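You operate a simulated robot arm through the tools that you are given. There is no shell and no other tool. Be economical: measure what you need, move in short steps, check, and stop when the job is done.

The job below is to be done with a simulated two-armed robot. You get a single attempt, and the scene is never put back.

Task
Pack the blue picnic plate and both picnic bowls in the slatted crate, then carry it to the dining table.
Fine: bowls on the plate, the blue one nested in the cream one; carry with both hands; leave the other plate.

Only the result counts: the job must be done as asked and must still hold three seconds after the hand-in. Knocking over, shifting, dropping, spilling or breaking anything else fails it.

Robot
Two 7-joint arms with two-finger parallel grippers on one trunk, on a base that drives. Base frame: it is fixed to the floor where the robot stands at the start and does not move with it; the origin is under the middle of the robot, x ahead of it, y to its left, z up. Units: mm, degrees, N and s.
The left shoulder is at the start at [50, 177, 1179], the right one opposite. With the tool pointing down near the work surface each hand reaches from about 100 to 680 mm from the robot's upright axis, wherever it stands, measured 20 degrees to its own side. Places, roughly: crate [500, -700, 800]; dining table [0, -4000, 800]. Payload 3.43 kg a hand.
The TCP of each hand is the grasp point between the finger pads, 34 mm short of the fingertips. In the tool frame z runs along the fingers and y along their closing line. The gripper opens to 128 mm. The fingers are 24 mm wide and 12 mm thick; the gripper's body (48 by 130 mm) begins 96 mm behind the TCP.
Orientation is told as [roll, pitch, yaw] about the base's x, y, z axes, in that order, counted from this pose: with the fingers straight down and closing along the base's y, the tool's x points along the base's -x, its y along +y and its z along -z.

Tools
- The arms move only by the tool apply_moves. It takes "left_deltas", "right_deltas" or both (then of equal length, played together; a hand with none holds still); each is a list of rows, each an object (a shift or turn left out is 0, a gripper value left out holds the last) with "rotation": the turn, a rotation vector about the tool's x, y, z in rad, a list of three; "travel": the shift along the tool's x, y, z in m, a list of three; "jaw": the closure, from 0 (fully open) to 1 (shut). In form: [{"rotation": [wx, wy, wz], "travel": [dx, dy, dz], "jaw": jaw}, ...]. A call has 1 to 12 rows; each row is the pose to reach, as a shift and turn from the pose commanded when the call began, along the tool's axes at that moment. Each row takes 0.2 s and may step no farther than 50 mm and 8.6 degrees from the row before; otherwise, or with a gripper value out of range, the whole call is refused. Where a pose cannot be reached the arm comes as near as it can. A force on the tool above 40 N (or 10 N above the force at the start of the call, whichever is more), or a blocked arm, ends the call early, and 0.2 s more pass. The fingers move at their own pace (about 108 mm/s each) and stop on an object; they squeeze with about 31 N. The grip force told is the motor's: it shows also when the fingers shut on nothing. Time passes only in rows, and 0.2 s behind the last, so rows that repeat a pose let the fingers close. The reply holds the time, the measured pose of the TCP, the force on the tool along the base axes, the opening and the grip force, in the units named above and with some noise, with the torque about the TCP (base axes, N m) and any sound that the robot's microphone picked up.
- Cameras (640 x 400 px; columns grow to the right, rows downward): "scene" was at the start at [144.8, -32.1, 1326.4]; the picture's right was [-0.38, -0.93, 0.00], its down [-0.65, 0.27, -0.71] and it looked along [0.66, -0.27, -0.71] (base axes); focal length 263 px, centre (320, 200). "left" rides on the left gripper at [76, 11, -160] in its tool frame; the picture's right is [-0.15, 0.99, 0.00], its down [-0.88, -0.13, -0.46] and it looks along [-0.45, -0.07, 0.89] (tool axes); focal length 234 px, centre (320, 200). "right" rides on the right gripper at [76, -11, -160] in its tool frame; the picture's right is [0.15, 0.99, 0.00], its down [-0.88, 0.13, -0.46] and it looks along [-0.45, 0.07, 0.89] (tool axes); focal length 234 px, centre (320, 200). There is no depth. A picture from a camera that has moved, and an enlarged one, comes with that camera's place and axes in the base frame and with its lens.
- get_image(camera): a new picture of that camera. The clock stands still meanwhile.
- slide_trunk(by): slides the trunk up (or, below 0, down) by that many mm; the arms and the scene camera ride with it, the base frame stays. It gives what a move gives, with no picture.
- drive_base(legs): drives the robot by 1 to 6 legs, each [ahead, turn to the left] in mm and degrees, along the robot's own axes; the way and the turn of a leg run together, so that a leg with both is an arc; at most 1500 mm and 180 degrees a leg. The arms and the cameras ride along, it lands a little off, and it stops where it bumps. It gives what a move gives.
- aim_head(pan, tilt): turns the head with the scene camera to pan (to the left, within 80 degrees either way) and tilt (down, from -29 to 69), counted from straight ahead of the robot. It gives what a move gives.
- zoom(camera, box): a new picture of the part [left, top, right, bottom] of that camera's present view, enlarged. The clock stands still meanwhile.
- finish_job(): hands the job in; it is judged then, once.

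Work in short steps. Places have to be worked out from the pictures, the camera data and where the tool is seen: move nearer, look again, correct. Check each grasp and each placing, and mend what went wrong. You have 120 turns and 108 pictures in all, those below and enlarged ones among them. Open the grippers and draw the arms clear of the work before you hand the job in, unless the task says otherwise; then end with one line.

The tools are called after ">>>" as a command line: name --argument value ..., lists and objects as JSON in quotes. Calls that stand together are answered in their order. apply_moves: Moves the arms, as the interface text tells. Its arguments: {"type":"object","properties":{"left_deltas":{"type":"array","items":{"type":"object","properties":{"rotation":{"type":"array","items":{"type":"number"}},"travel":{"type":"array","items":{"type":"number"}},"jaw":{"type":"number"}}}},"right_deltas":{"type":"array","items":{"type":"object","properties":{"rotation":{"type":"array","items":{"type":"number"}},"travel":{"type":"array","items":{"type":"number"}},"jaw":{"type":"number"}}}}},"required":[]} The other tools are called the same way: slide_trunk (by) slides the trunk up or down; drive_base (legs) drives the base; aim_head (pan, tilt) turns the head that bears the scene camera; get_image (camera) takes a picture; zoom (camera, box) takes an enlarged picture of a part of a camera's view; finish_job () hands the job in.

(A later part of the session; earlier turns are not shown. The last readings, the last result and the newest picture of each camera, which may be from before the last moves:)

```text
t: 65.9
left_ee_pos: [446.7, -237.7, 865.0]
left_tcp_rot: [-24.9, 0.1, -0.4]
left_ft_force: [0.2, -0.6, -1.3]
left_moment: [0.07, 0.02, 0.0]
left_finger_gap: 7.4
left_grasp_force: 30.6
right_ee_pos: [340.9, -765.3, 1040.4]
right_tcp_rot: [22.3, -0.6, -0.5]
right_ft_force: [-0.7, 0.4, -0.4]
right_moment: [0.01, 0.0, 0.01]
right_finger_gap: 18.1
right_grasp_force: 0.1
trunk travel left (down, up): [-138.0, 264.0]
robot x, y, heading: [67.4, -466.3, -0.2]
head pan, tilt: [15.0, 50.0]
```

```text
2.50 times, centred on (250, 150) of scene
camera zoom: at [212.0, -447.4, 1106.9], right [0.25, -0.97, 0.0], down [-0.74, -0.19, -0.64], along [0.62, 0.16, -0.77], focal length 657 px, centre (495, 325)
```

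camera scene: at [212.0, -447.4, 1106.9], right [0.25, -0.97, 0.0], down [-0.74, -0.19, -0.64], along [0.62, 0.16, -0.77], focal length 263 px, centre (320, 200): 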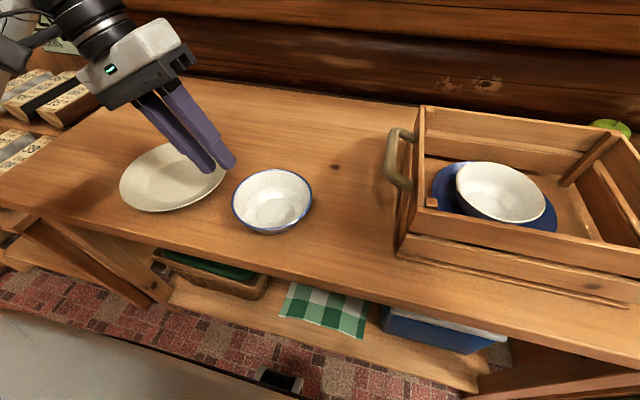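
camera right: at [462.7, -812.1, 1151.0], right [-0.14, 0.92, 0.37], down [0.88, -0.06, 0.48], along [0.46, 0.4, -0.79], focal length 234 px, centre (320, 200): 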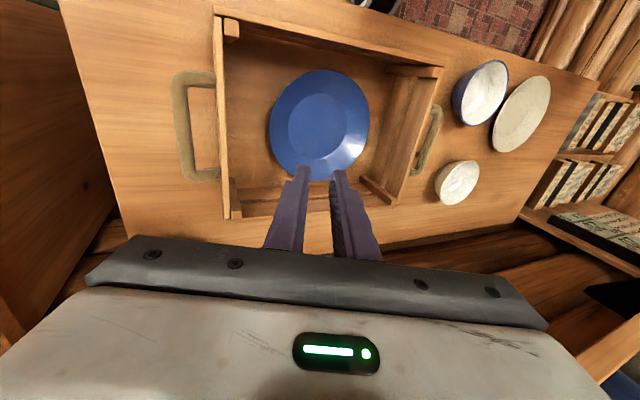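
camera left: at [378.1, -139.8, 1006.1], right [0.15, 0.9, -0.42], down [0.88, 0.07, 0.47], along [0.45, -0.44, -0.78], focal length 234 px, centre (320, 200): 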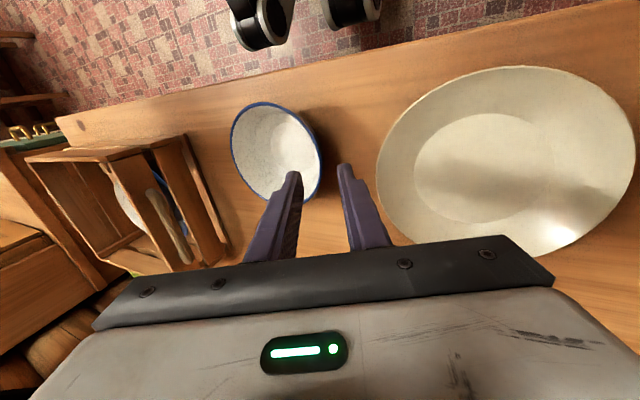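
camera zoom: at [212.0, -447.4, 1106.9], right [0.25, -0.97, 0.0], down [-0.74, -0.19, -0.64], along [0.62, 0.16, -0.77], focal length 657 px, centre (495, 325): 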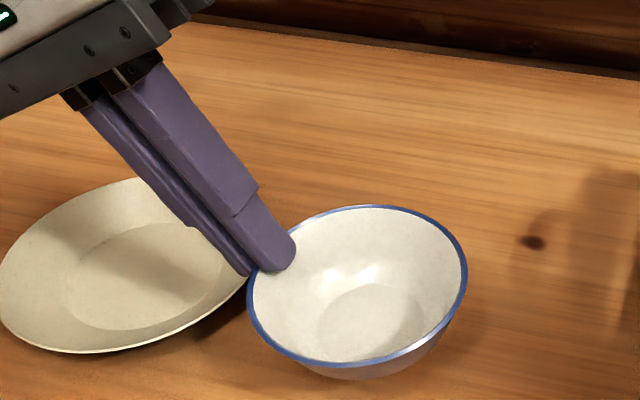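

Blue bowl held level. Lifting and carrying it over the cream bowl.

>>> apply_moves --left_deltas '[{"travel": [0, -0.017, -0.0363], "jaw": 1.0}, {"travel": [0, -0.034, -0.0725], "jaw": 1.0}, {"travel": [0, -0.0508, -0.1088], "jaw": 1.0}, {"travel": [-0.012, -0.0892, -0.0909], "jaw": 1.0}, {"travel": [-0.024, -0.1276, -0.073], "jaw": 1.0}, {"travel": [-0.036, -0.166, -0.0551], "jaw": 1.0}, {"travel": [-0.048, -0.2043, -0.0372], "jaw": 1.0}, {"travel": [-0.06, -0.2427, -0.0192], "jaw": 1.0}, {"travel": [-0.072, -0.281, -0.0013], "jaw": 1.0}, {"travel": [-0.084, -0.3194, 0.0166], "jaw": 1.0}, {"travel": [-0.096, -0.3578, 0.0345], "jaw": 1.0}, {"travel": [-0.096, -0.3578, 0.0345], "jaw": 1.0}]'

>>> aim_head --pan -25 --tilt 45

>>> get_image --camera "scene"

>>> get_image --camera "left"

```text
t: 68.5
left_ee_pos: [540.1, -575.1, 985.4]
left_tcp_rot: [-25.1, 0.0, -0.4]
left_ft_force: [-0.1, -0.1, -1.9]
left_moment: [0.06, 0.03, -0.01]
left_finger_gap: 7.6
left_grasp_force: 31.1
right_ee_pos: [340.2, -764.0, 1038.3]
right_tcp_rot: [22.3, -0.6, -0.5]
right_ft_force: [-0.2, 0.7, -0.1]
right_moment: [0.04, 0.01, 0.04]
right_finger_gap: 17.9
right_grasp_force: 0.1
trunk travel left (down, up): [-138.0, 264.0]
robot x, y, heading: [67.8, -460.8, -0.5]
head pan, tilt: [15.0, 50.0]
```

```text
t: 69.6
left_ee_pos: [539.2, -574.7, 984.1]
left_tcp_rot: [-24.9, 0.0, -0.4]
left_ft_force: [0.1, -0.9, -2.1]
left_moment: [0.09, 0.01, 0.04]
left_finger_gap: 7.6
left_grasp_force: 30.4
right_ee_pos: [340.7, -765.1, 1040.0]
right_tcp_rot: [22.4, -0.6, -0.4]
right_ft_force: [-0.2, 0.0, -0.4]
right_moment: [-0.02, 0.0, -0.01]
right_finger_gap: 18.0
right_grasp_force: 0.0
trunk travel left (down, up): [-138.0, 264.0]
robot x, y, heading: [66.9, -465.2, -0.3]
head pan, tilt: [-25.0, 45.0]
```

```text
45 pictures are left
camera scene: at [211.0, -501.6, 1113.8], right [-0.43, -0.9, 0.0], down [-0.64, 0.3, -0.71], along [0.64, -0.3, -0.71], focal length 263 px, centre (320, 200)
```

scene: 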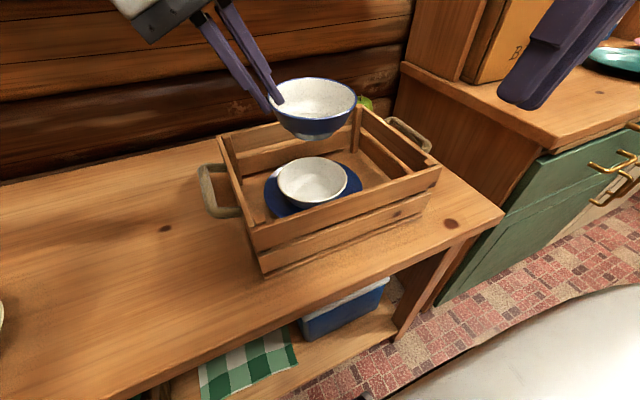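

```text
44 pictures are left
camera left: at [464.2, -497.3, 1124.0], right [0.15, 0.9, -0.42], down [0.88, 0.07, 0.47], along [0.45, -0.44, -0.78], focal length 234 px, centre (320, 200)
```

left: 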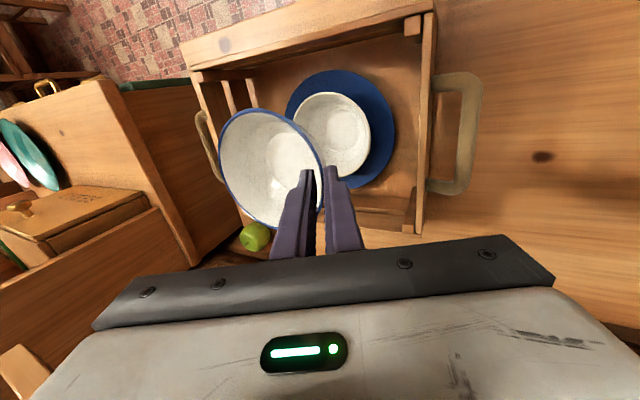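

By both cameras the blue bowl needs about +5 mm in x. Correcting, then lowering to z≈880.

>>> apply_moves --left_deltas '[{"travel": [-0.005, 0.014, 0.031], "jaw": 1.0}, {"travel": [-0.005, 0.029, 0.063], "jaw": 1.0}, {"travel": [-0.005, 0.043, 0.0947], "jaw": 1.0}, {"travel": [-0.005, 0.043, 0.0947], "jaw": 1.0}]'

>>> zoom --camera "scene" --box '[220, 70, 420, 250]'

>>> zoom --camera "left" --box '[180, 50, 440, 270]'

```text
t: 70.6
left_ee_pos: [542.7, -576.3, 880.4]
left_tcp_rot: [-25.0, 0.0, -0.3]
left_ft_force: [0.6, 0.5, -0.6]
left_moment: [0.11, -0.03, 0.0]
left_finger_gap: 7.8
left_grasp_force: 31.4
right_ee_pos: [339.9, -766.1, 1039.9]
right_tcp_rot: [22.4, -0.6, -0.6]
right_ft_force: [0.5, -0.8, -0.1]
right_moment: [0.01, 0.04, -0.01]
right_finger_gap: 18.1
right_grasp_force: 0.1
trunk travel left (down, up): [-138.0, 264.0]
robot x, y, heading: [67.2, -461.7, -0.2]
head pan, tilt: [-25.0, 45.0]
```

```text
2.22 times, centred on (320, 160) of scene
camera zoom: at [211.0, -501.7, 1113.8], right [-0.43, -0.9, 0.0], down [-0.64, 0.3, -0.71], along [0.64, -0.3, -0.71], focal length 584 px, centre (320, 289)
```

zoom: 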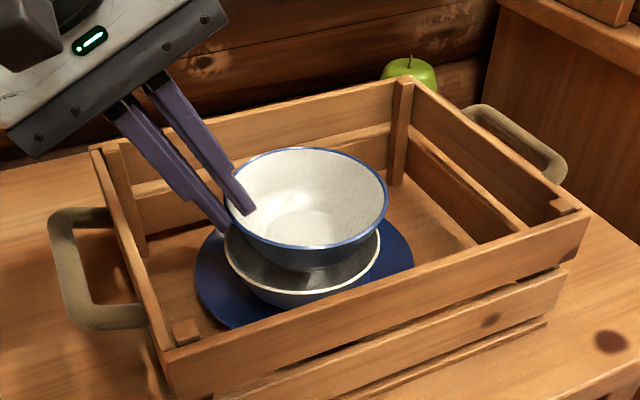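

```text
1.82 times, centred on (310, 160) of left
camera zoom: at [467.8, -499.3, 1019.9], right [0.15, 0.9, -0.42], down [0.88, 0.07, 0.47], along [0.45, -0.44, -0.78], focal length 426 px, centre (338, 273)
```

zoom: 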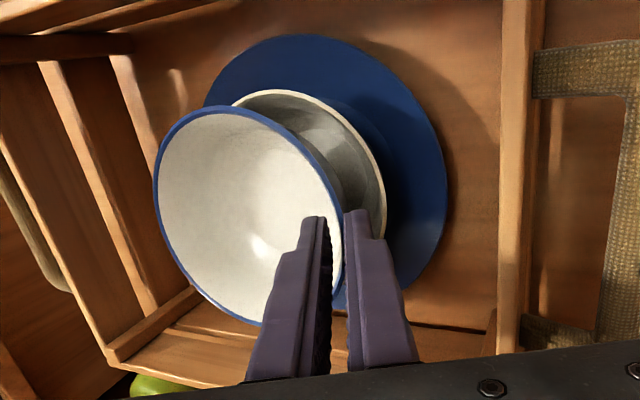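

Nearly concentric. Shifting 2 mm left and lowering gently until the bowl seats.

>>> apply_moves --left_deltas '[{"travel": [-0.001, 0.0039, 0.0037], "jaw": 1.0}, {"travel": [-0.001, 0.006, 0.0083], "jaw": 1.0}, {"travel": [-0.001, 0.0081, 0.0128], "jaw": 1.0}, {"travel": [-0.001, 0.0102, 0.0173], "jaw": 1.0}, {"travel": [-0.001, 0.0123, 0.0219], "jaw": 1.0}, {"travel": [-0.001, 0.0136, 0.0246], "jaw": 1.0}, {"travel": [-0.001, 0.0148, 0.0273], "jaw": 1.0}, {"travel": [-0.001, 0.0148, 0.0273], "jaw": 1.0}]'

>>> zoom --camera "scene" --box '[220, 70, 420, 250]'

```text
t: 72.4
left_ee_pos: [544.7, -574.8, 852.7]
left_tcp_rot: [-25.2, -0.2, -0.3]
left_ft_force: [-0.9, 5.1, 14.6]
left_moment: [-0.35, -0.02, 0.02]
left_finger_gap: 7.6
left_grasp_force: 31.0
right_ee_pos: [340.7, -763.7, 1040.7]
right_tcp_rot: [22.3, -0.8, -0.5]
right_ft_force: [-0.4, -0.9, 0.2]
right_moment: [0.01, -0.04, 0.0]
right_finger_gap: 17.9
right_grasp_force: 0.2
trunk travel left (down, up): [-138.0, 264.0]
robot x, y, heading: [67.9, -466.9, -0.3]
head pan, tilt: [-25.0, 45.0]
```

```text
2.22 times, centred on (320, 160) of scene
camera zoom: at [209.9, -500.9, 1114.2], right [-0.43, -0.9, 0.0], down [-0.64, 0.3, -0.71], along [0.64, -0.3, -0.71], focal length 584 px, centre (320, 289)
```

zoom: 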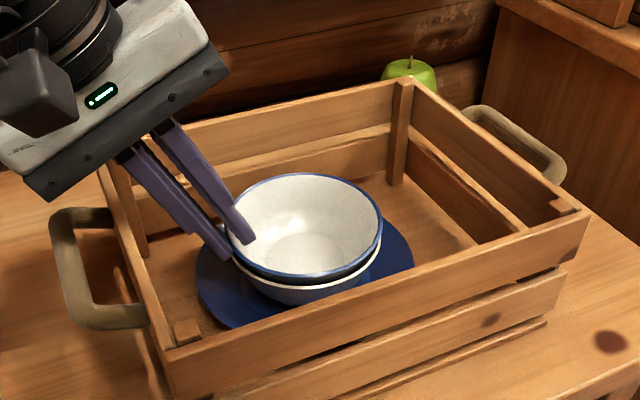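

Seated contact (15 N). Easing, opening, and withdrawing.

>>> apply_moves --left_deltas '[{"travel": [0, -0.0006, -0.0014], "jaw": 1.0}, {"jaw": 0.9, "travel": [0, -0.0006, -0.0014]}, {"jaw": 0.8, "travel": [0, -0.0006, -0.0014]}, {"jaw": 0.76, "travel": [0, -0.0006, -0.0014]}, {"travel": [0, -0.001, -0.03]}, {"travel": [0, -0.005, -0.07]}, {"travel": [0, -0.015, -0.11]}]'

>>> zoom --camera "scene" --box '[220, 70, 420, 250]'

>>> get_image --camera "left"

```text
t: 74.0
left_ee_pos: [543.9, -540.9, 953.2]
left_tcp_rot: [-25.0, 0.1, -0.5]
left_ft_force: [0.5, 0.1, -0.4]
left_moment: [0.0, 0.02, -0.01]
left_finger_gap: 30.6
left_grasp_force: 0.0
right_ee_pos: [341.4, -766.0, 1039.7]
right_tcp_rot: [22.3, -0.6, -0.5]
right_ft_force: [0.0, 0.2, -0.6]
right_moment: [0.01, 0.01, 0.01]
right_finger_gap: 17.8
right_grasp_force: 0.0
trunk travel left (down, up): [-138.0, 264.0]
robot x, y, heading: [69.9, -459.0, -0.6]
head pan, tilt: [-25.0, 45.0]
```

```text
2.22 times, centred on (320, 160) of scene
camera zoom: at [210.8, -501.5, 1113.8], right [-0.43, -0.9, 0.0], down [-0.64, 0.3, -0.71], along [0.64, -0.3, -0.71], focal length 584 px, centre (320, 289)
```

zoom: 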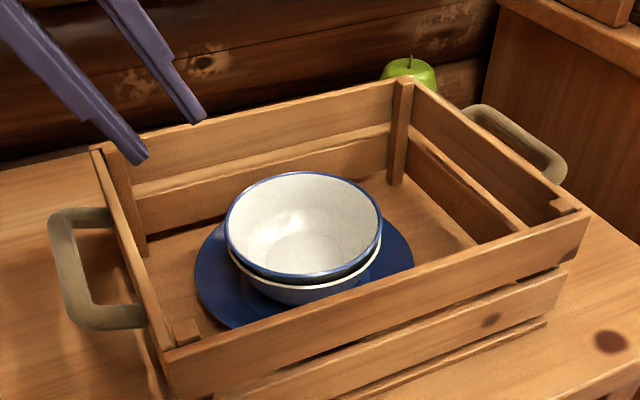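

```text
39 pictures are left
camera left: at [469.1, -463.0, 1093.1], right [0.15, 0.9, -0.42], down [0.88, 0.07, 0.47], along [0.45, -0.44, -0.78], focal length 234 px, centre (320, 200)
```

left: 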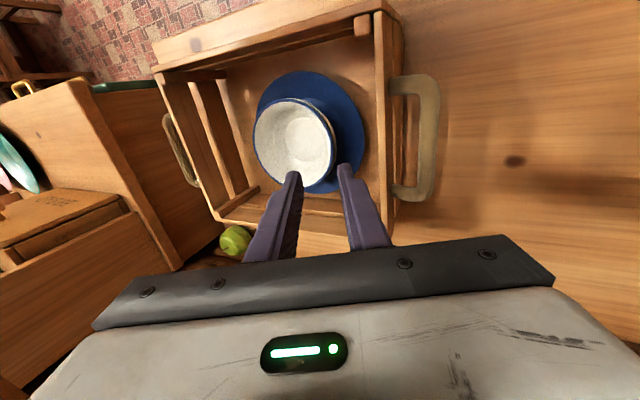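

Nesting is right. Now the crate: I'll straighten and open both hands, drawing them back and up, then reposition the base in front of the crate (y≈−662).

>>> apply_moves --left_deltas '[{"travel": [0, -0.017, -0.036], "rotation": [0, 0, 0]}, {"travel": [0.03, -0.01, -0.07], "rotation": [-0.06, 0, 0]}, {"travel": [0.065, 0.01, -0.09], "rotation": [-0.13, 0, 0], "jaw": 0}, {"travel": [0.1, 0.035, -0.105], "rotation": [-0.2, 0, 0], "jaw": 0}, {"travel": [0.135, 0.06, -0.12], "rotation": [-0.27, 0, 0], "jaw": 0}, {"travel": [0.17, 0.085, -0.135], "rotation": [-0.35, 0, 0], "jaw": 0}, {"travel": [0.204, 0.109, -0.147], "rotation": [-0.436, 0, 0], "jaw": 0}]' --right_deltas '[{"rotation": [0.06, 0, 0]}, {"rotation": [0.12, 0, 0]}, {"rotation": [0.18, 0, 0], "jaw": 0}, {"rotation": [0.24, 0, 0], "jaw": 0}, {"rotation": [0.3, 0, 0], "jaw": 0}, {"rotation": [0.36, 0, 0], "jaw": 0}, {"rotation": [0.389, 0, 0], "jaw": 0}]'

>>> drive_base --legs '[[-110, 0], [0, -45], [0, -45], [198, 0], [0, 45], [0, 45]]'

```text
t: 75.6
left_ee_pos: [342.3, -378.2, 1043.6]
left_tcp_rot: [0.1, 0.0, -0.5]
left_ft_force: [0.4, -0.1, -0.1]
left_moment: [0.01, -0.01, 0.02]
left_finger_gap: 128.0
left_grasp_force: 0.0
right_ee_pos: [339.8, -764.5, 1040.9]
right_tcp_rot: [0.0, -0.6, -0.4]
right_ft_force: [-0.1, 0.2, 0.3]
right_moment: [-0.02, 0.03, 0.03]
right_finger_gap: 128.1
right_grasp_force: 0.1
trunk travel left (down, up): [-138.0, 264.0]
robot x, y, heading: [67.9, -466.8, -0.3]
head pan, tilt: [-25.0, 45.0]
```

```text
t: 86.2
left_ee_pos: [232.4, -563.4, 1043.2]
left_tcp_rot: [0.0, 0.0, 1.6]
left_ft_force: [-0.4, -0.2, -0.6]
left_moment: [-0.02, 0.03, -0.02]
left_finger_gap: 128.1
left_grasp_force: 0.0
right_ee_pos: [242.0, -949.1, 1040.5]
right_tcp_rot: [-0.1, -0.6, 1.5]
right_ft_force: [-0.4, -0.3, 0.1]
right_moment: [0.03, -0.01, 0.0]
right_finger_gap: 128.0
right_grasp_force: 0.1
trunk travel left (down, up): [-138.0, 264.0]
robot x, y, heading: [-39.9, -656.4, 1.6]
head pan, tilt: [-25.0, 45.0]
```

Correcting heading and moving up, then looking at the crate head-on.

>>> drive_base --legs '[[0, -1.6], [115, 0]]'

>>> aim_head --pan 0 --tilt 50

>>> get_image --camera "scene"

>>> get_image --camera "left"

>>> get_image --camera "right"

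```text
t: 87.8
left_ee_pos: [351.9, -571.4, 1043.0]
left_tcp_rot: [0.0, 0.0, 0.1]
left_ft_force: [0.2, 0.2, 0.1]
left_moment: [0.04, 0.0, 0.01]
left_finger_gap: 128.2
left_grasp_force: 0.0
right_ee_pos: [352.3, -956.0, 1040.7]
right_tcp_rot: [0.1, -0.6, -0.1]
right_ft_force: [-0.3, -0.6, 0.0]
right_moment: [-0.03, 0.03, 0.01]
right_finger_gap: 128.0
right_grasp_force: 0.1
trunk travel left (down, up): [-138.0, 264.0]
robot x, y, heading: [82.3, -656.8, 0.1]
head pan, tilt: [-25.0, 45.0]
```

```text
t: 88.7
left_ee_pos: [351.4, -570.8, 1044.3]
left_tcp_rot: [0.0, 0.0, 0.0]
left_ft_force: [-0.1, 0.3, -0.1]
left_moment: [-0.01, 0.0, -0.03]
left_finger_gap: 127.8
left_grasp_force: 0.0
right_ee_pos: [351.9, -955.5, 1041.5]
right_tcp_rot: [0.1, -0.5, 0.0]
right_ft_force: [0.1, -0.5, -0.3]
right_moment: [0.04, 0.03, 0.01]
right_finger_gap: 128.0
right_grasp_force: 0.1
trunk travel left (down, up): [-138.0, 264.0]
robot x, y, heading: [75.5, -658.7, 0.2]
head pan, tilt: [0.0, 50.0]
```

```text
38 pictures are left
camera scene: at [223.3, -659.6, 1106.9], right [0.0, -1.0, 0.0], down [-0.77, 0.0, -0.64], along [0.64, 0.0, -0.77], focal length 263 px, centre (320, 200)
```

scene: 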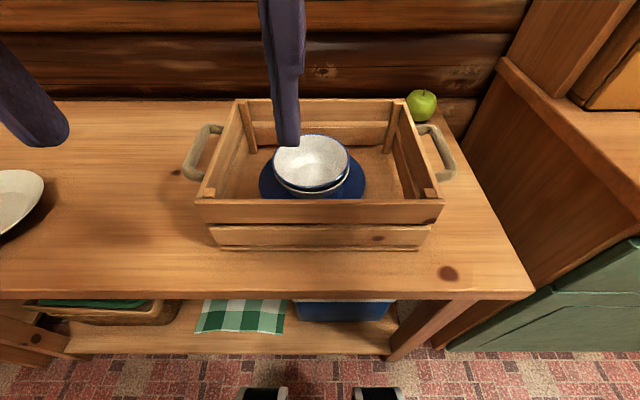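

```text
37 pictures are left
camera left: at [275.1, -560.2, 1202.6], right [0.14, 0.99, 0.0], down [0.88, -0.13, 0.46], along [0.45, -0.07, -0.89], focal length 234 px, centre (320, 200)
```

left: 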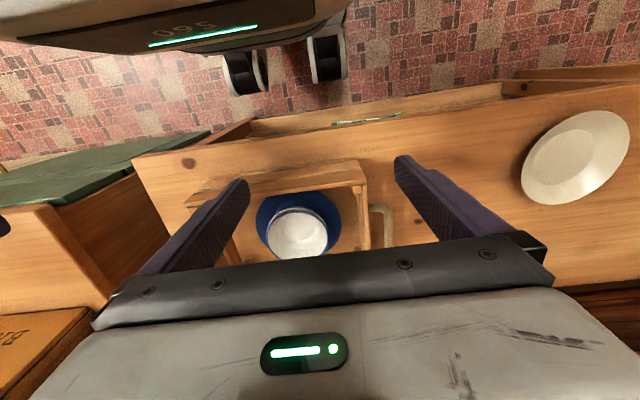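

```text
36 pictures are left
camera right: at [273.7, -966.7, 1198.7], right [-0.15, 0.99, 0.0], down [0.88, 0.13, 0.47], along [0.46, 0.07, -0.89], focal length 234 px, centre (320, 200)
```

right: 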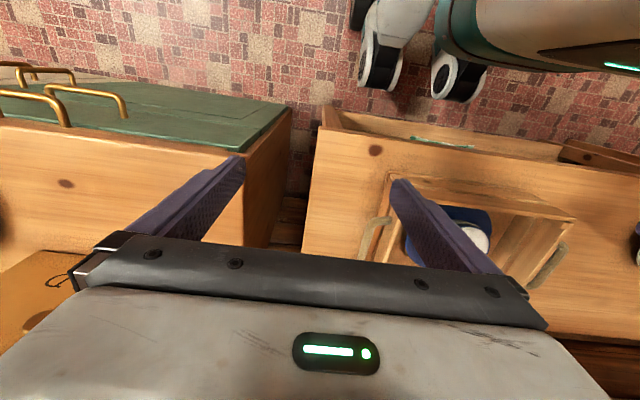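

Zooming on both handles to pin them down.

>>> zoom --camera "scene" --box '[170, 90, 270, 210]'

>>> zoom --camera "scene" --box '[380, 90, 480, 210]'

```text
3.33 times, centred on (220, 150) of scene
camera zoom: at [223.3, -659.6, 1106.9], right [0.0, -1.0, 0.0], down [-0.77, 0.0, -0.64], along [0.64, 0.0, -0.77], focal length 875 px, centre (653, 367)
```

zoom: 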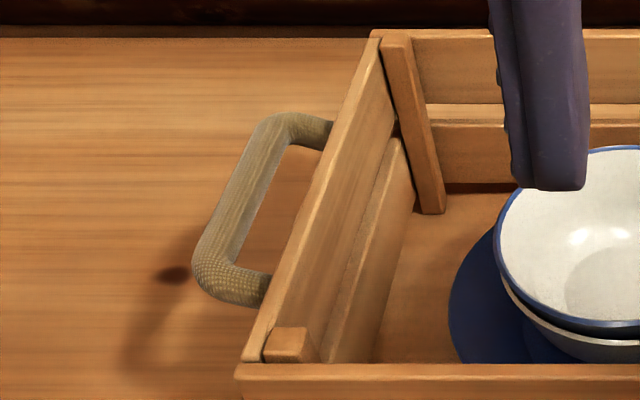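

```text
3.33 times, centred on (430, 150) of scene
camera zoom: at [223.3, -659.6, 1106.9], right [0.0, -1.0, 0.0], down [-0.77, 0.0, -0.64], along [0.64, 0.0, -0.77], focal length 875 px, centre (-47, 367)
```

zoom: 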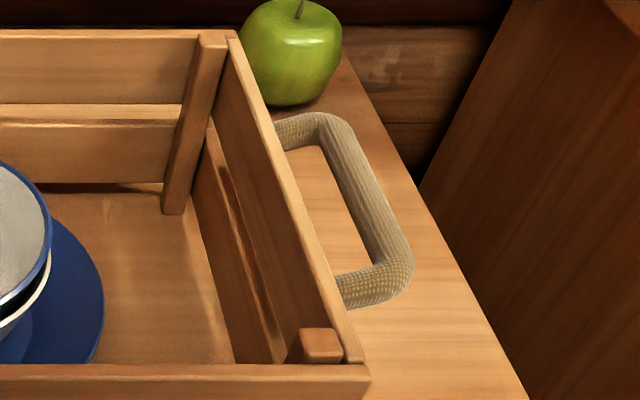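

Handle bars: left about (541,−469,848), right about (541,−852,848), about 20 mm thick with a 31 mm gap to the boards. Both hands to 80 mm above them with a 40 mm opening.

>>> apply_moves --left_deltas '[{"travel": [0, 0.034, 0], "jaw": 0.6875}, {"travel": [0, 0.068, 0], "jaw": 0.6875}, {"travel": [0, 0.102, 0], "jaw": 0.6875}, {"travel": [-0.04, 0.102, 0.025], "jaw": 0.6875}, {"travel": [-0.08, 0.102, 0.05], "jaw": 0.6875}, {"travel": [-0.12, 0.102, 0.075], "jaw": 0.6875}, {"travel": [-0.16, 0.102, 0.1], "jaw": 0.6875}, {"travel": [-0.19, 0.102, 0.114], "jaw": 0.6875}, {"travel": [-0.19, 0.102, 0.114], "jaw": 0.6875}]' --right_deltas '[{"travel": [0, 0.034, 0], "jaw": 0.6875}, {"travel": [0, 0.069, 0], "jaw": 0.6875}, {"travel": [0, 0.1035, 0], "jaw": 0.6875}, {"travel": [-0.04, 0.1035, 0.025], "jaw": 0.6875}, {"travel": [-0.08, 0.1035, 0.05], "jaw": 0.6875}, {"travel": [-0.12, 0.1035, 0.075], "jaw": 0.6875}, {"travel": [-0.16, 0.1035, 0.1], "jaw": 0.6875}, {"travel": [-0.189, 0.1035, 0.111], "jaw": 0.6875}, {"travel": [-0.189, 0.1035, 0.111], "jaw": 0.6875}]'

>>> get_image --camera "scene"

>>> get_image --camera "left"

>>> get_image --camera "right"

```text
t: 90.7
left_ee_pos: [541.4, -467.2, 930.8]
left_tcp_rot: [0.0, 0.1, 0.1]
left_ft_force: [0.1, -0.4, 0.2]
left_moment: [0.03, 0.02, 0.0]
left_finger_gap: 39.9
left_grasp_force: 0.0
right_ee_pos: [543.6, -851.5, 931.6]
right_tcp_rot: [0.1, -0.6, 0.0]
right_ft_force: [0.7, 0.8, 0.3]
right_moment: [-0.01, -0.01, 0.0]
right_finger_gap: 40.0
right_grasp_force: 0.0
trunk travel left (down, up): [-138.0, 264.0]
robot x, y, heading: [76.8, -655.3, 0.1]
head pan, tilt: [0.0, 50.0]
```

```text
33 pictures are left
camera scene: at [223.3, -659.5, 1106.9], right [0.0, -1.0, 0.0], down [-0.77, 0.0, -0.64], along [0.64, 0.0, -0.77], focal length 263 px, centre (320, 200)
```

scene: 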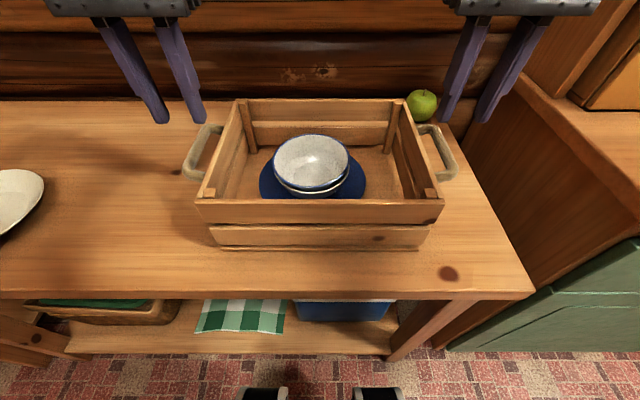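

```text
32 pictures are left
camera left: at [465.6, -456.8, 1089.7], right [0.14, 0.99, 0.0], down [0.88, -0.13, 0.46], along [0.45, -0.07, -0.89], focal length 234 px, centre (320, 200)
```

left: 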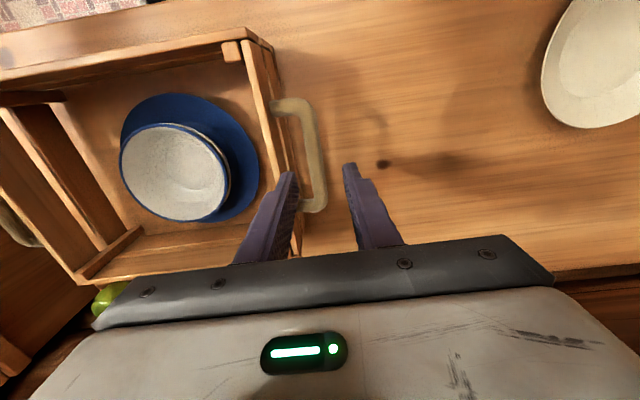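

```text
31 pictures are left
camera right: at [464.4, -862.1, 1089.6], right [-0.15, 0.99, 0.0], down [0.88, 0.13, 0.47], along [0.46, 0.07, -0.89], focal length 234 px, centre (320, 200)
```

right: 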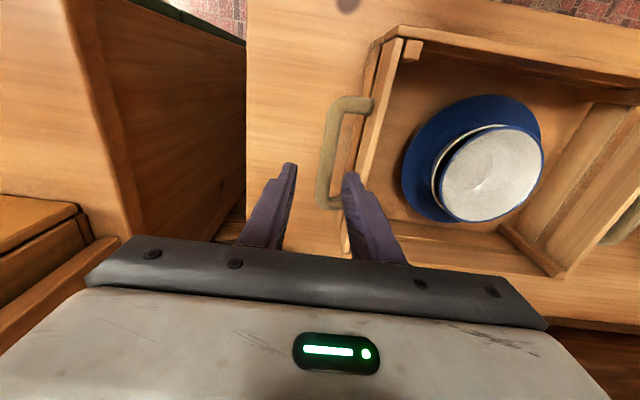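

From the wrist views the bars are at left (535,−476) and right (535,−840), z≈858. I'll correct and go down to just above them, then re-check.

>>> apply_moves --left_deltas '[{"travel": [0.006, -0.009, 0.0]}, {"travel": [0.006, -0.009, 0.02]}, {"travel": [0.006, -0.009, 0.02]}]' --right_deltas '[{"travel": [0.008, 0.012, 0.0]}, {"travel": [0.008, 0.012, 0.02]}, {"travel": [0.008, 0.012, 0.02]}]'

>>> zoom --camera "left" --box '[200, 60, 420, 270]'

>>> zoom --camera "right" --box '[220, 60, 440, 270]'

```text
t: 91.5
left_ee_pos: [535.6, -476.9, 911.2]
left_tcp_rot: [0.0, 0.0, 0.2]
left_ft_force: [0.2, 0.1, -0.1]
left_moment: [-0.01, -0.03, 0.02]
left_finger_gap: 40.0
left_grasp_force: 0.1
right_ee_pos: [535.4, -838.2, 911.3]
right_tcp_rot: [0.0, -0.6, -0.1]
right_ft_force: [0.3, -0.7, 0.5]
right_moment: [-0.02, 0.0, 0.0]
right_finger_gap: 39.9
right_grasp_force: 0.1
trunk travel left (down, up): [-138.0, 264.0]
robot x, y, heading: [78.1, -653.8, -0.1]
head pan, tilt: [0.0, 50.0]
```

```text
1.90 times, centred on (310, 165) of left
camera zoom: at [458.9, -466.5, 1069.7], right [0.14, 0.99, 0.0], down [0.88, -0.13, 0.46], along [0.45, -0.07, -0.89], focal length 446 px, centre (339, 267)
```

zoom: 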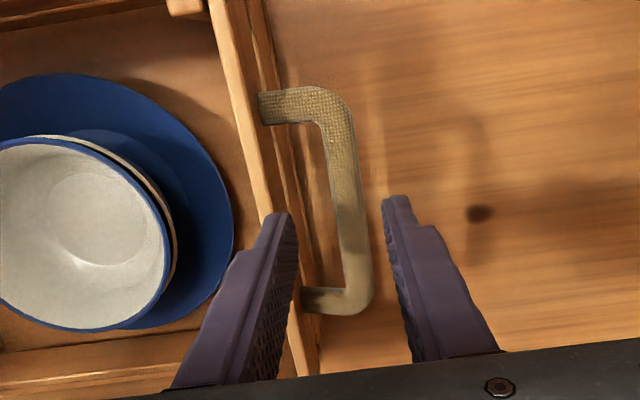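

```text
1.90 times, centred on (330, 165) of right
camera zoom: at [457.0, -849.2, 1069.9], right [-0.15, 0.99, 0.0], down [0.88, 0.13, 0.46], along [0.46, 0.07, -0.89], focal length 446 px, centre (301, 267)
```

zoom: 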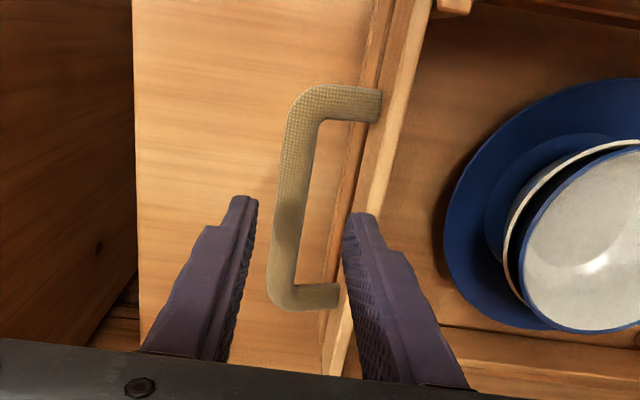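

Refined: left bar y≈−475, right bar y≈−845, x≈531, z≈856. I'll narrow the opening to 33 mm so the inner fingers fit between bar and board, and lower around the bars.

>>> apply_moves --left_deltas '[{"travel": [0.004, 0.002, 0.0], "jaw": 0.742}, {"travel": [0.004, 0.002, 0.012], "jaw": 0.742}, {"travel": [0.004, 0.002, 0.025], "jaw": 0.742}, {"travel": [0.004, 0.002, 0.04], "jaw": 0.742}, {"travel": [0.004, 0.002, 0.053], "jaw": 0.742}, {"travel": [0.004, 0.002, 0.053], "jaw": 0.742}]' --right_deltas '[{"travel": [0.004, -0.007, 0.0], "jaw": 0.742}, {"travel": [0.004, -0.007, 0.012], "jaw": 0.742}, {"travel": [0.004, -0.007, 0.025], "jaw": 0.742}, {"travel": [0.004, -0.007, 0.04], "jaw": 0.742}, {"travel": [0.004, -0.007, 0.053], "jaw": 0.742}, {"travel": [0.004, -0.007, 0.053], "jaw": 0.742}]'

>>> zoom --camera "left" --box '[200, 60, 420, 270]'

>>> zoom --camera "right" --box '[220, 60, 440, 270]'

>>> get_image --camera "scene"

```text
t: 92.9
left_ee_pos: [529.7, -475.5, 859.2]
left_tcp_rot: [-0.2, -0.4, 0.1]
left_ft_force: [1.6, 1.0, 21.0]
left_moment: [-0.73, 0.16, 0.05]
left_finger_gap: 32.4
left_grasp_force: 0.1
right_ee_pos: [532.6, -848.5, 860.2]
right_tcp_rot: [0.1, -0.7, 0.0]
right_ft_force: [0.3, 0.2, -0.5]
right_moment: [-0.01, 0.0, 0.02]
right_finger_gap: 32.9
right_grasp_force: 0.2
trunk travel left (down, up): [-138.0, 264.0]
robot x, y, heading: [76.9, -662.1, 0.3]
head pan, tilt: [0.0, 50.0]
```

```text
1.90 times, centred on (310, 165) of left
camera zoom: at [452.8, -465.4, 1018.2], right [0.14, 0.99, 0.0], down [0.88, -0.13, 0.46], along [0.46, -0.07, -0.89], focal length 446 px, centre (339, 267)
```

zoom: 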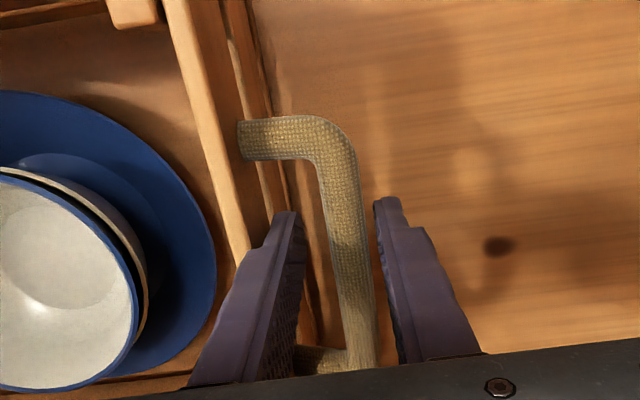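

```text
1.90 times, centred on (330, 165) of right
camera zoom: at [452.3, -858.1, 1017.3], right [-0.15, 0.99, 0.0], down [0.88, 0.13, 0.47], along [0.46, 0.07, -0.88], focal length 446 px, centre (301, 267)
```

zoom: 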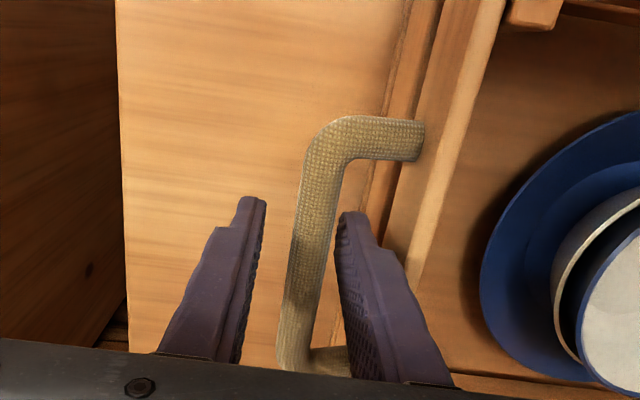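

```text
26 pictures are left
camera scene: at [222.1, -659.8, 1107.5], right [0.0, -1.0, 0.0], down [-0.77, 0.0, -0.64], along [0.64, 0.0, -0.77], focal length 263 px, centre (320, 200)
```

scene: 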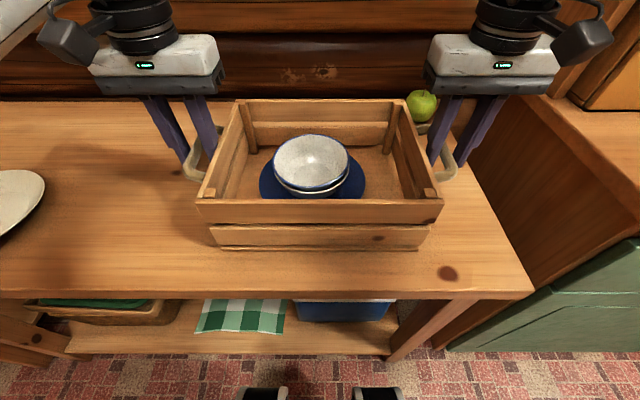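

The left inner finger is resting on something (21 N). Lifting both 4 mm, shifting left hand +4 mm and right hand +4 mm to centre on the bars, then closing both.

>>> apply_moves --left_deltas '[{"travel": [0, 0.001, -0.005], "jaw": 0.742}, {"travel": [0, 0.004, -0.005], "jaw": 0.742}, {"travel": [0, 0.004, -0.005], "jaw": 0.742}]' --right_deltas '[{"travel": [0, 0.0, -0.004], "jaw": 0.742}, {"travel": [0, 0.004, -0.004], "jaw": 0.742}, {"travel": [0, 0.004, -0.004], "jaw": 0.742}]'

```text
t: 93.7
left_ee_pos: [530.9, -471.0, 861.3]
left_tcp_rot: [0.1, 0.2, 0.2]
left_ft_force: [0.6, 0.5, -0.3]
left_moment: [0.01, -0.03, -0.03]
left_finger_gap: 32.8
left_grasp_force: 0.2
right_ee_pos: [531.7, -842.8, 863.6]
right_tcp_rot: [0.1, -0.6, -0.1]
right_ft_force: [-0.3, -0.3, -0.2]
right_moment: [0.01, -0.02, 0.02]
right_finger_gap: 33.3
right_grasp_force: 0.0
trunk travel left (down, up): [-138.0, 264.0]
robot x, y, heading: [78.1, -660.2, -0.1]
head pan, tilt: [0.0, 50.0]
```

Free of contact. Closing both hands on the handles.

>>> apply_moves --left_deltas '[{"jaw": 0.82}, {"jaw": 0.9}, {"jaw": 1.0}, {"jaw": 1.0}, {"jaw": 1.0}]' --right_deltas '[{"jaw": 0.82}, {"jaw": 0.9}, {"jaw": 1.0}, {"jaw": 1.0}, {"jaw": 1.0}]'

>>> zoom --camera "left" --box '[200, 60, 420, 270]'

```text
t: 94.9
left_ee_pos: [530.7, -471.5, 861.9]
left_tcp_rot: [0.2, 0.0, 0.1]
left_ft_force: [-0.9, 2.2, 0.0]
left_moment: [0.03, -0.02, -0.11]
left_finger_gap: 15.8
left_grasp_force: 31.1
right_ee_pos: [532.0, -842.8, 863.8]
right_tcp_rot: [0.0, -0.5, -0.1]
right_ft_force: [-0.3, -5.0, 2.4]
right_moment: [-0.06, 0.04, 0.04]
right_finger_gap: 15.6
right_grasp_force: 31.0
trunk travel left (down, up): [-138.0, 264.0]
robot x, y, heading: [77.7, -658.7, 0.1]
head pan, tilt: [0.0, 50.0]
```

```text
1.90 times, centred on (310, 165) of left
camera zoom: at [454.2, -461.2, 1020.7], right [0.14, 0.99, 0.0], down [0.88, -0.13, 0.46], along [0.45, -0.07, -0.89], focal length 446 px, centre (339, 267)
```

zoom: 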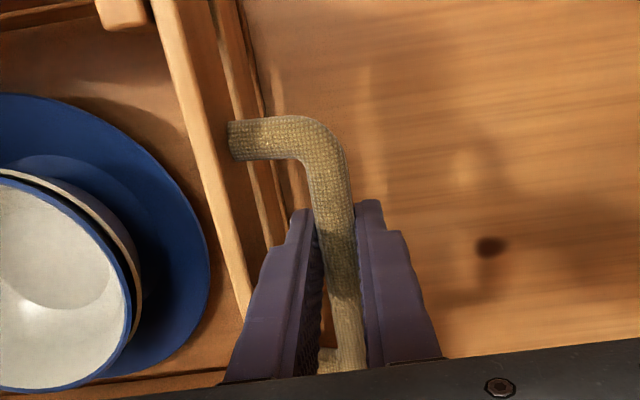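

Both bars gripped (15.7 mm). Test lift of 25 mm with both hands together.

>>> apply_moves --left_deltas '[{"travel": [0, 0, -0.004], "jaw": 1.0}, {"travel": [0, 0, -0.008], "jaw": 1.0}, {"travel": [0, 0, -0.013], "jaw": 1.0}, {"travel": [0, 0, -0.019], "jaw": 1.0}, {"travel": [0, 0, -0.025], "jaw": 1.0}, {"travel": [0, 0, -0.025], "jaw": 1.0}]' --right_deltas '[{"travel": [0, 0, -0.004], "jaw": 1.0}, {"travel": [0, 0, -0.008], "jaw": 1.0}, {"travel": [0, 0, -0.013], "jaw": 1.0}, {"travel": [0, 0, -0.019], "jaw": 1.0}, {"travel": [0, 0, -0.025], "jaw": 1.0}, {"travel": [0, 0, -0.025], "jaw": 1.0}]'

>>> get_image --camera "scene"

```text
t: 96.3
left_ee_pos: [532.1, -471.3, 886.9]
left_tcp_rot: [-0.1, 0.0, 0.0]
left_ft_force: [-1.0, 0.1, -5.2]
left_moment: [-0.02, 0.12, -0.2]
left_finger_gap: 15.8
left_grasp_force: 30.9
right_ee_pos: [532.0, -844.2, 887.1]
right_tcp_rot: [0.1, -0.6, -0.1]
right_ft_force: [1.0, -0.6, -4.4]
right_moment: [-0.04, 0.0, -0.11]
right_finger_gap: 15.6
right_grasp_force: 31.0
trunk travel left (down, up): [-138.0, 264.0]
robot x, y, heading: [76.6, -657.7, 0.1]
head pan, tilt: [0.0, 50.0]
```

```text
24 pictures are left
camera scene: at [223.9, -659.5, 1106.8], right [0.0, -1.0, 0.0], down [-0.77, 0.0, -0.64], along [0.64, 0.0, -0.77], focal length 263 px, centre (320, 200)
```

scene: 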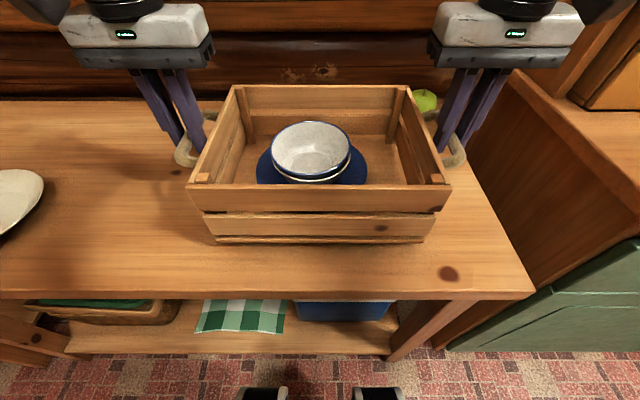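

The crate lifts cleanly, about 5 N per hand. Raising the trunk 150 mm, then backing straight off the table.

>>> slide_trunk --by 150

>>> drive_base --legs '[[-200, 0], [-200, 0]]'

>>> get_image --camera "scene"

```text
t: 98.0
left_ee_pos: [531.8, -472.0, 1035.8]
left_tcp_rot: [0.1, 0.1, 0.1]
left_ft_force: [-0.8, -3.5, -4.8]
left_moment: [-0.05, 0.0, -0.17]
left_finger_gap: 15.7
left_grasp_force: 31.3
right_ee_pos: [532.9, -844.4, 1037.3]
right_tcp_rot: [0.1, -0.7, 0.0]
right_ft_force: [1.6, 4.1, -3.9]
right_moment: [0.03, 0.06, -0.12]
right_finger_gap: 15.6
right_grasp_force: 30.8
trunk travel left (down, up): [-288.0, 114.0]
robot x, y, heading: [78.0, -658.6, 0.0]
head pan, tilt: [0.0, 50.0]
```

```text
t: 100.8
left_ee_pos: [127.6, -472.7, 1035.7]
left_tcp_rot: [0.1, 0.1, -0.1]
left_ft_force: [-1.1, -6.7, -4.6]
left_moment: [-0.09, 0.05, -0.2]
left_finger_gap: 15.6
left_grasp_force: 31.2
right_ee_pos: [126.4, -845.8, 1038.5]
right_tcp_rot: [0.1, -0.6, -0.2]
right_ft_force: [0.5, 6.1, -4.4]
right_moment: [0.04, 0.01, -0.09]
right_finger_gap: 15.8
right_grasp_force: 30.8
trunk travel left (down, up): [-288.0, 114.0]
robot x, y, heading: [-326.6, -660.0, -0.4]
head pan, tilt: [0.0, 50.0]
```

```text
23 pictures are left
camera scene: at [-180.9, -660.0, 1256.9], right [0.0, -1.0, 0.0], down [-0.77, 0.0, -0.64], along [0.64, 0.0, -0.77], focal length 263 px, centre (320, 200)
```

scene: 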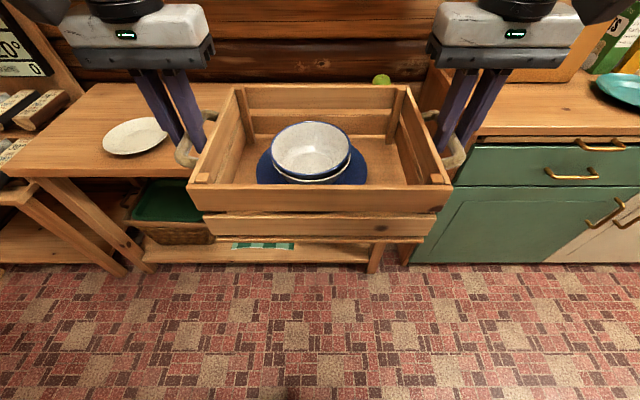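

Clear of the table, crate level. Turning toward the dining table in gentle legs, keeping between the counter and the coffee table.

>>> drive_base --legs '[[0, -30], [0, -30], [300, 0], [0, -30]]'

>>> aim_head --pan 0 --tilt 20

>>> get_image --camera "scene"

```text
t: 107.3
left_ee_pos: [9.0, -1375.3, 1036.6]
left_tcp_rot: [0.0, -0.1, -90.1]
left_ft_force: [-1.9, 0.0, -4.4]
left_moment: [0.03, 0.03, -0.21]
left_finger_gap: 15.5
left_grasp_force: 31.3
right_ee_pos: [-363.6, -1374.2, 1037.4]
right_tcp_rot: [0.0, -0.6, -90.2]
right_ft_force: [1.1, -0.8, -4.8]
right_moment: [0.07, -0.04, -0.08]
right_finger_gap: 15.5
right_grasp_force: 31.4
trunk travel left (down, up): [-288.0, 114.0]
robot x, y, heading: [-177.1, -920.8, -89.5]
head pan, tilt: [0.0, 50.0]
```

```text
t: 108.3
left_ee_pos: [8.8, -1376.0, 1036.7]
left_tcp_rot: [0.0, 0.1, -90.2]
left_ft_force: [0.0, 0.2, -5.8]
left_moment: [0.08, -0.02, -0.17]
left_finger_gap: 15.5
left_grasp_force: 31.3
right_ee_pos: [-363.7, -1374.8, 1038.5]
right_tcp_rot: [0.2, -0.5, -90.2]
right_ft_force: [0.5, -0.3, -4.7]
right_moment: [0.05, -0.01, -0.04]
right_finger_gap: 15.6
right_grasp_force: 31.1
trunk travel left (down, up): [-288.0, 114.0]
robot x, y, heading: [-177.5, -921.1, -89.8]
head pan, tilt: [0.0, 20.0]
```

```text
22 pictures are left
camera scene: at [-178.0, -1085.4, 1302.3], right [-1.0, 0.0, 0.0], down [0.0, 0.34, -0.94], along [0.0, -0.94, -0.34], focal length 263 px, centre (320, 200)
```

scene: 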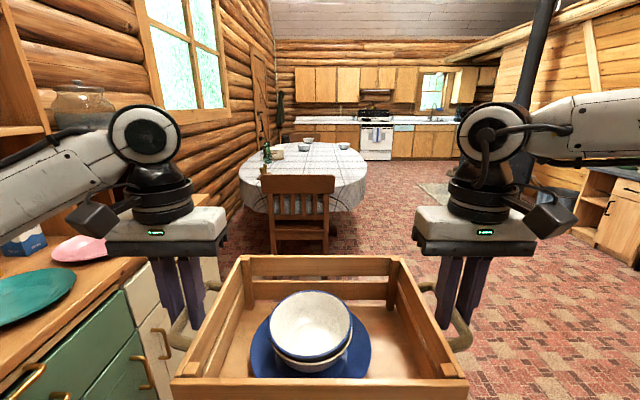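

The dining table is ahead, with a chair at its near end and things on it. Zooming to plan the approach.

>>> zoom --camera "scene" --box '[220, 100, 460, 270]'

```text
2.35 times, centred on (340, 185) of scene
camera zoom: at [-178.0, -1085.4, 1302.3], right [-1.0, 0.0, 0.0], down [0.0, 0.34, -0.94], along [0.0, -0.94, -0.34], focal length 618 px, centre (273, 235)
```

zoom: 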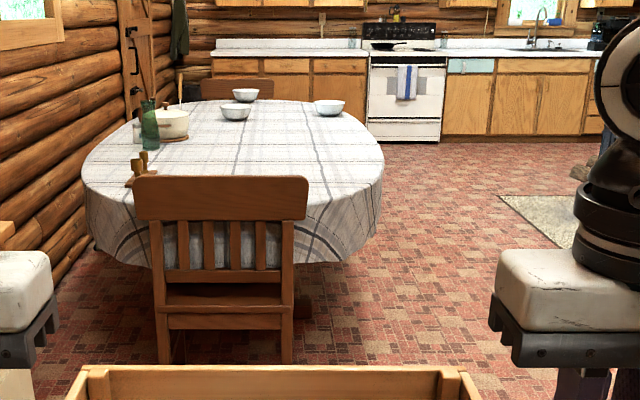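

The table spans about x −600…490, y −2900…−4900; its right side (−x) is empty around y −3800. I'll go around the chair on that side. First leg: 900 mm ahead, then 45° right.

>>> drive_base --legs '[[900, 0], [0, -45]]'

>>> get_image --camera "scene"

```text
t: 115.0
left_ee_pos: [-367.9, -2269.8, 1035.7]
left_tcp_rot: [0.0, 0.1, -134.9]
left_ft_force: [0.7, 1.3, -4.4]
left_moment: [0.03, 0.02, -0.2]
left_finger_gap: 15.4
left_grasp_force: 31.1
right_ee_pos: [-630.3, -2008.3, 1037.4]
right_tcp_rot: [0.1, -0.4, -135.1]
right_ft_force: [0.1, -0.7, -4.3]
right_moment: [0.05, -0.08, -0.09]
right_finger_gap: 15.4
right_grasp_force: 31.0
trunk travel left (down, up): [-288.0, 114.0]
robot x, y, heading: [-176.5, -1819.1, -134.9]
head pan, tilt: [0.0, 20.0]
```

```text
20 pictures are left
camera scene: at [-293.7, -1933.2, 1302.4], right [-0.71, 0.71, 0.0], down [0.24, 0.24, -0.94], along [-0.66, -0.67, -0.34], focal length 263 px, centre (320, 200)
```

scene: 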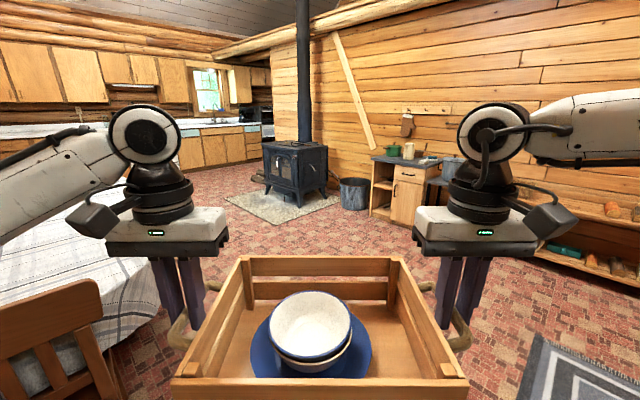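

Path ahead is clear. Driving 1080 mm along this diagonal, then turning back to face −y.

>>> drive_base --legs '[[1080, 0], [0, 45]]'

>>> get_image --camera "scene"

```text
t: 122.6
left_ee_pos: [-736.3, -3019.9, 1036.1]
left_tcp_rot: [0.0, 0.1, -89.6]
left_ft_force: [-0.4, 0.8, -4.2]
left_moment: [0.09, 0.02, -0.14]
left_finger_gap: 15.6
left_grasp_force: 30.6
right_ee_pos: [-1107.8, -3022.0, 1037.7]
right_tcp_rot: [0.1, -0.4, -89.7]
right_ft_force: [0.1, -0.4, -4.7]
right_moment: [0.08, -0.01, -0.06]
right_finger_gap: 15.4
right_grasp_force: 31.2
trunk travel left (down, up): [-288.0, 114.0]
robot x, y, heading: [-925.7, -2563.6, -89.5]
head pan, tilt: [0.0, 20.0]
```

```text
19 pictures are left
camera scene: at [-925.1, -2730.6, 1302.4], right [-1.0, -0.01, 0.0], down [0.0, 0.34, -0.94], along [0.01, -0.94, -0.34], focal length 263 px, centre (320, 200)
```

scene: 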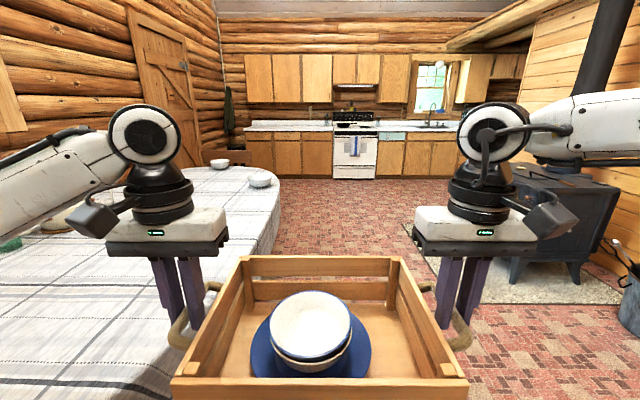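

The table edge bulges to about x −670, so I'll swing a little wider before going alongside, then turn to face the table.

>>> drive_base --legs '[[0, -16], [600, 0], [0, 16], [740, 0], [0, 45], [0, 45]]'

>>> aim_head --pan 0 --tilt 40

>>> get_image --camera "scene"

```text
t: 135.5
left_ee_pos: [-640.6, -3690.1, 1035.4]
left_tcp_rot: [-0.1, 0.0, -0.9]
left_ft_force: [-0.1, -0.3, -4.3]
left_moment: [0.01, 0.05, -0.13]
left_finger_gap: 15.5
left_grasp_force: 31.1
right_ee_pos: [-645.8, -4062.6, 1037.9]
right_tcp_rot: [0.0, -0.5, -1.0]
right_ft_force: [-0.3, 1.5, -5.0]
right_moment: [0.01, 0.07, -0.06]
right_finger_gap: 15.5
right_grasp_force: 30.9
trunk travel left (down, up): [-288.0, 114.0]
robot x, y, heading: [-1095.0, -3872.2, -0.7]
head pan, tilt: [0.0, 20.0]
```

```text
t: 136.3
left_ee_pos: [-640.4, -3690.0, 1035.5]
left_tcp_rot: [0.0, 0.1, -0.9]
left_ft_force: [-1.0, -0.1, -3.9]
left_moment: [0.04, 0.06, -0.16]
left_finger_gap: 15.5
left_grasp_force: 31.4
right_ee_pos: [-646.4, -4062.0, 1037.5]
right_tcp_rot: [0.2, -0.4, -0.8]
right_ft_force: [1.3, 0.7, -5.1]
right_moment: [0.0, 0.06, -0.05]
right_finger_gap: 15.7
right_grasp_force: 31.3
trunk travel left (down, up): [-288.0, 114.0]
robot x, y, heading: [-1097.4, -3871.0, -0.9]
head pan, tilt: [0.0, 40.0]
```

```text
18 pictures are left
camera scene: at [-943.3, -3873.7, 1271.0], right [-0.01, -1.0, 0.0], down [-0.64, 0.01, -0.77], along [0.77, -0.01, -0.64], focal length 263 px, centre (320, 200)
```

scene: 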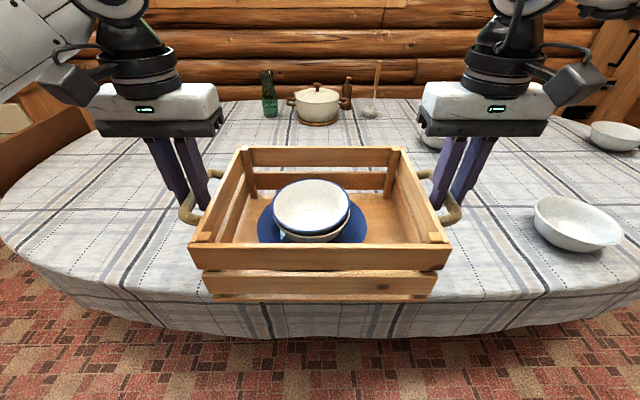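

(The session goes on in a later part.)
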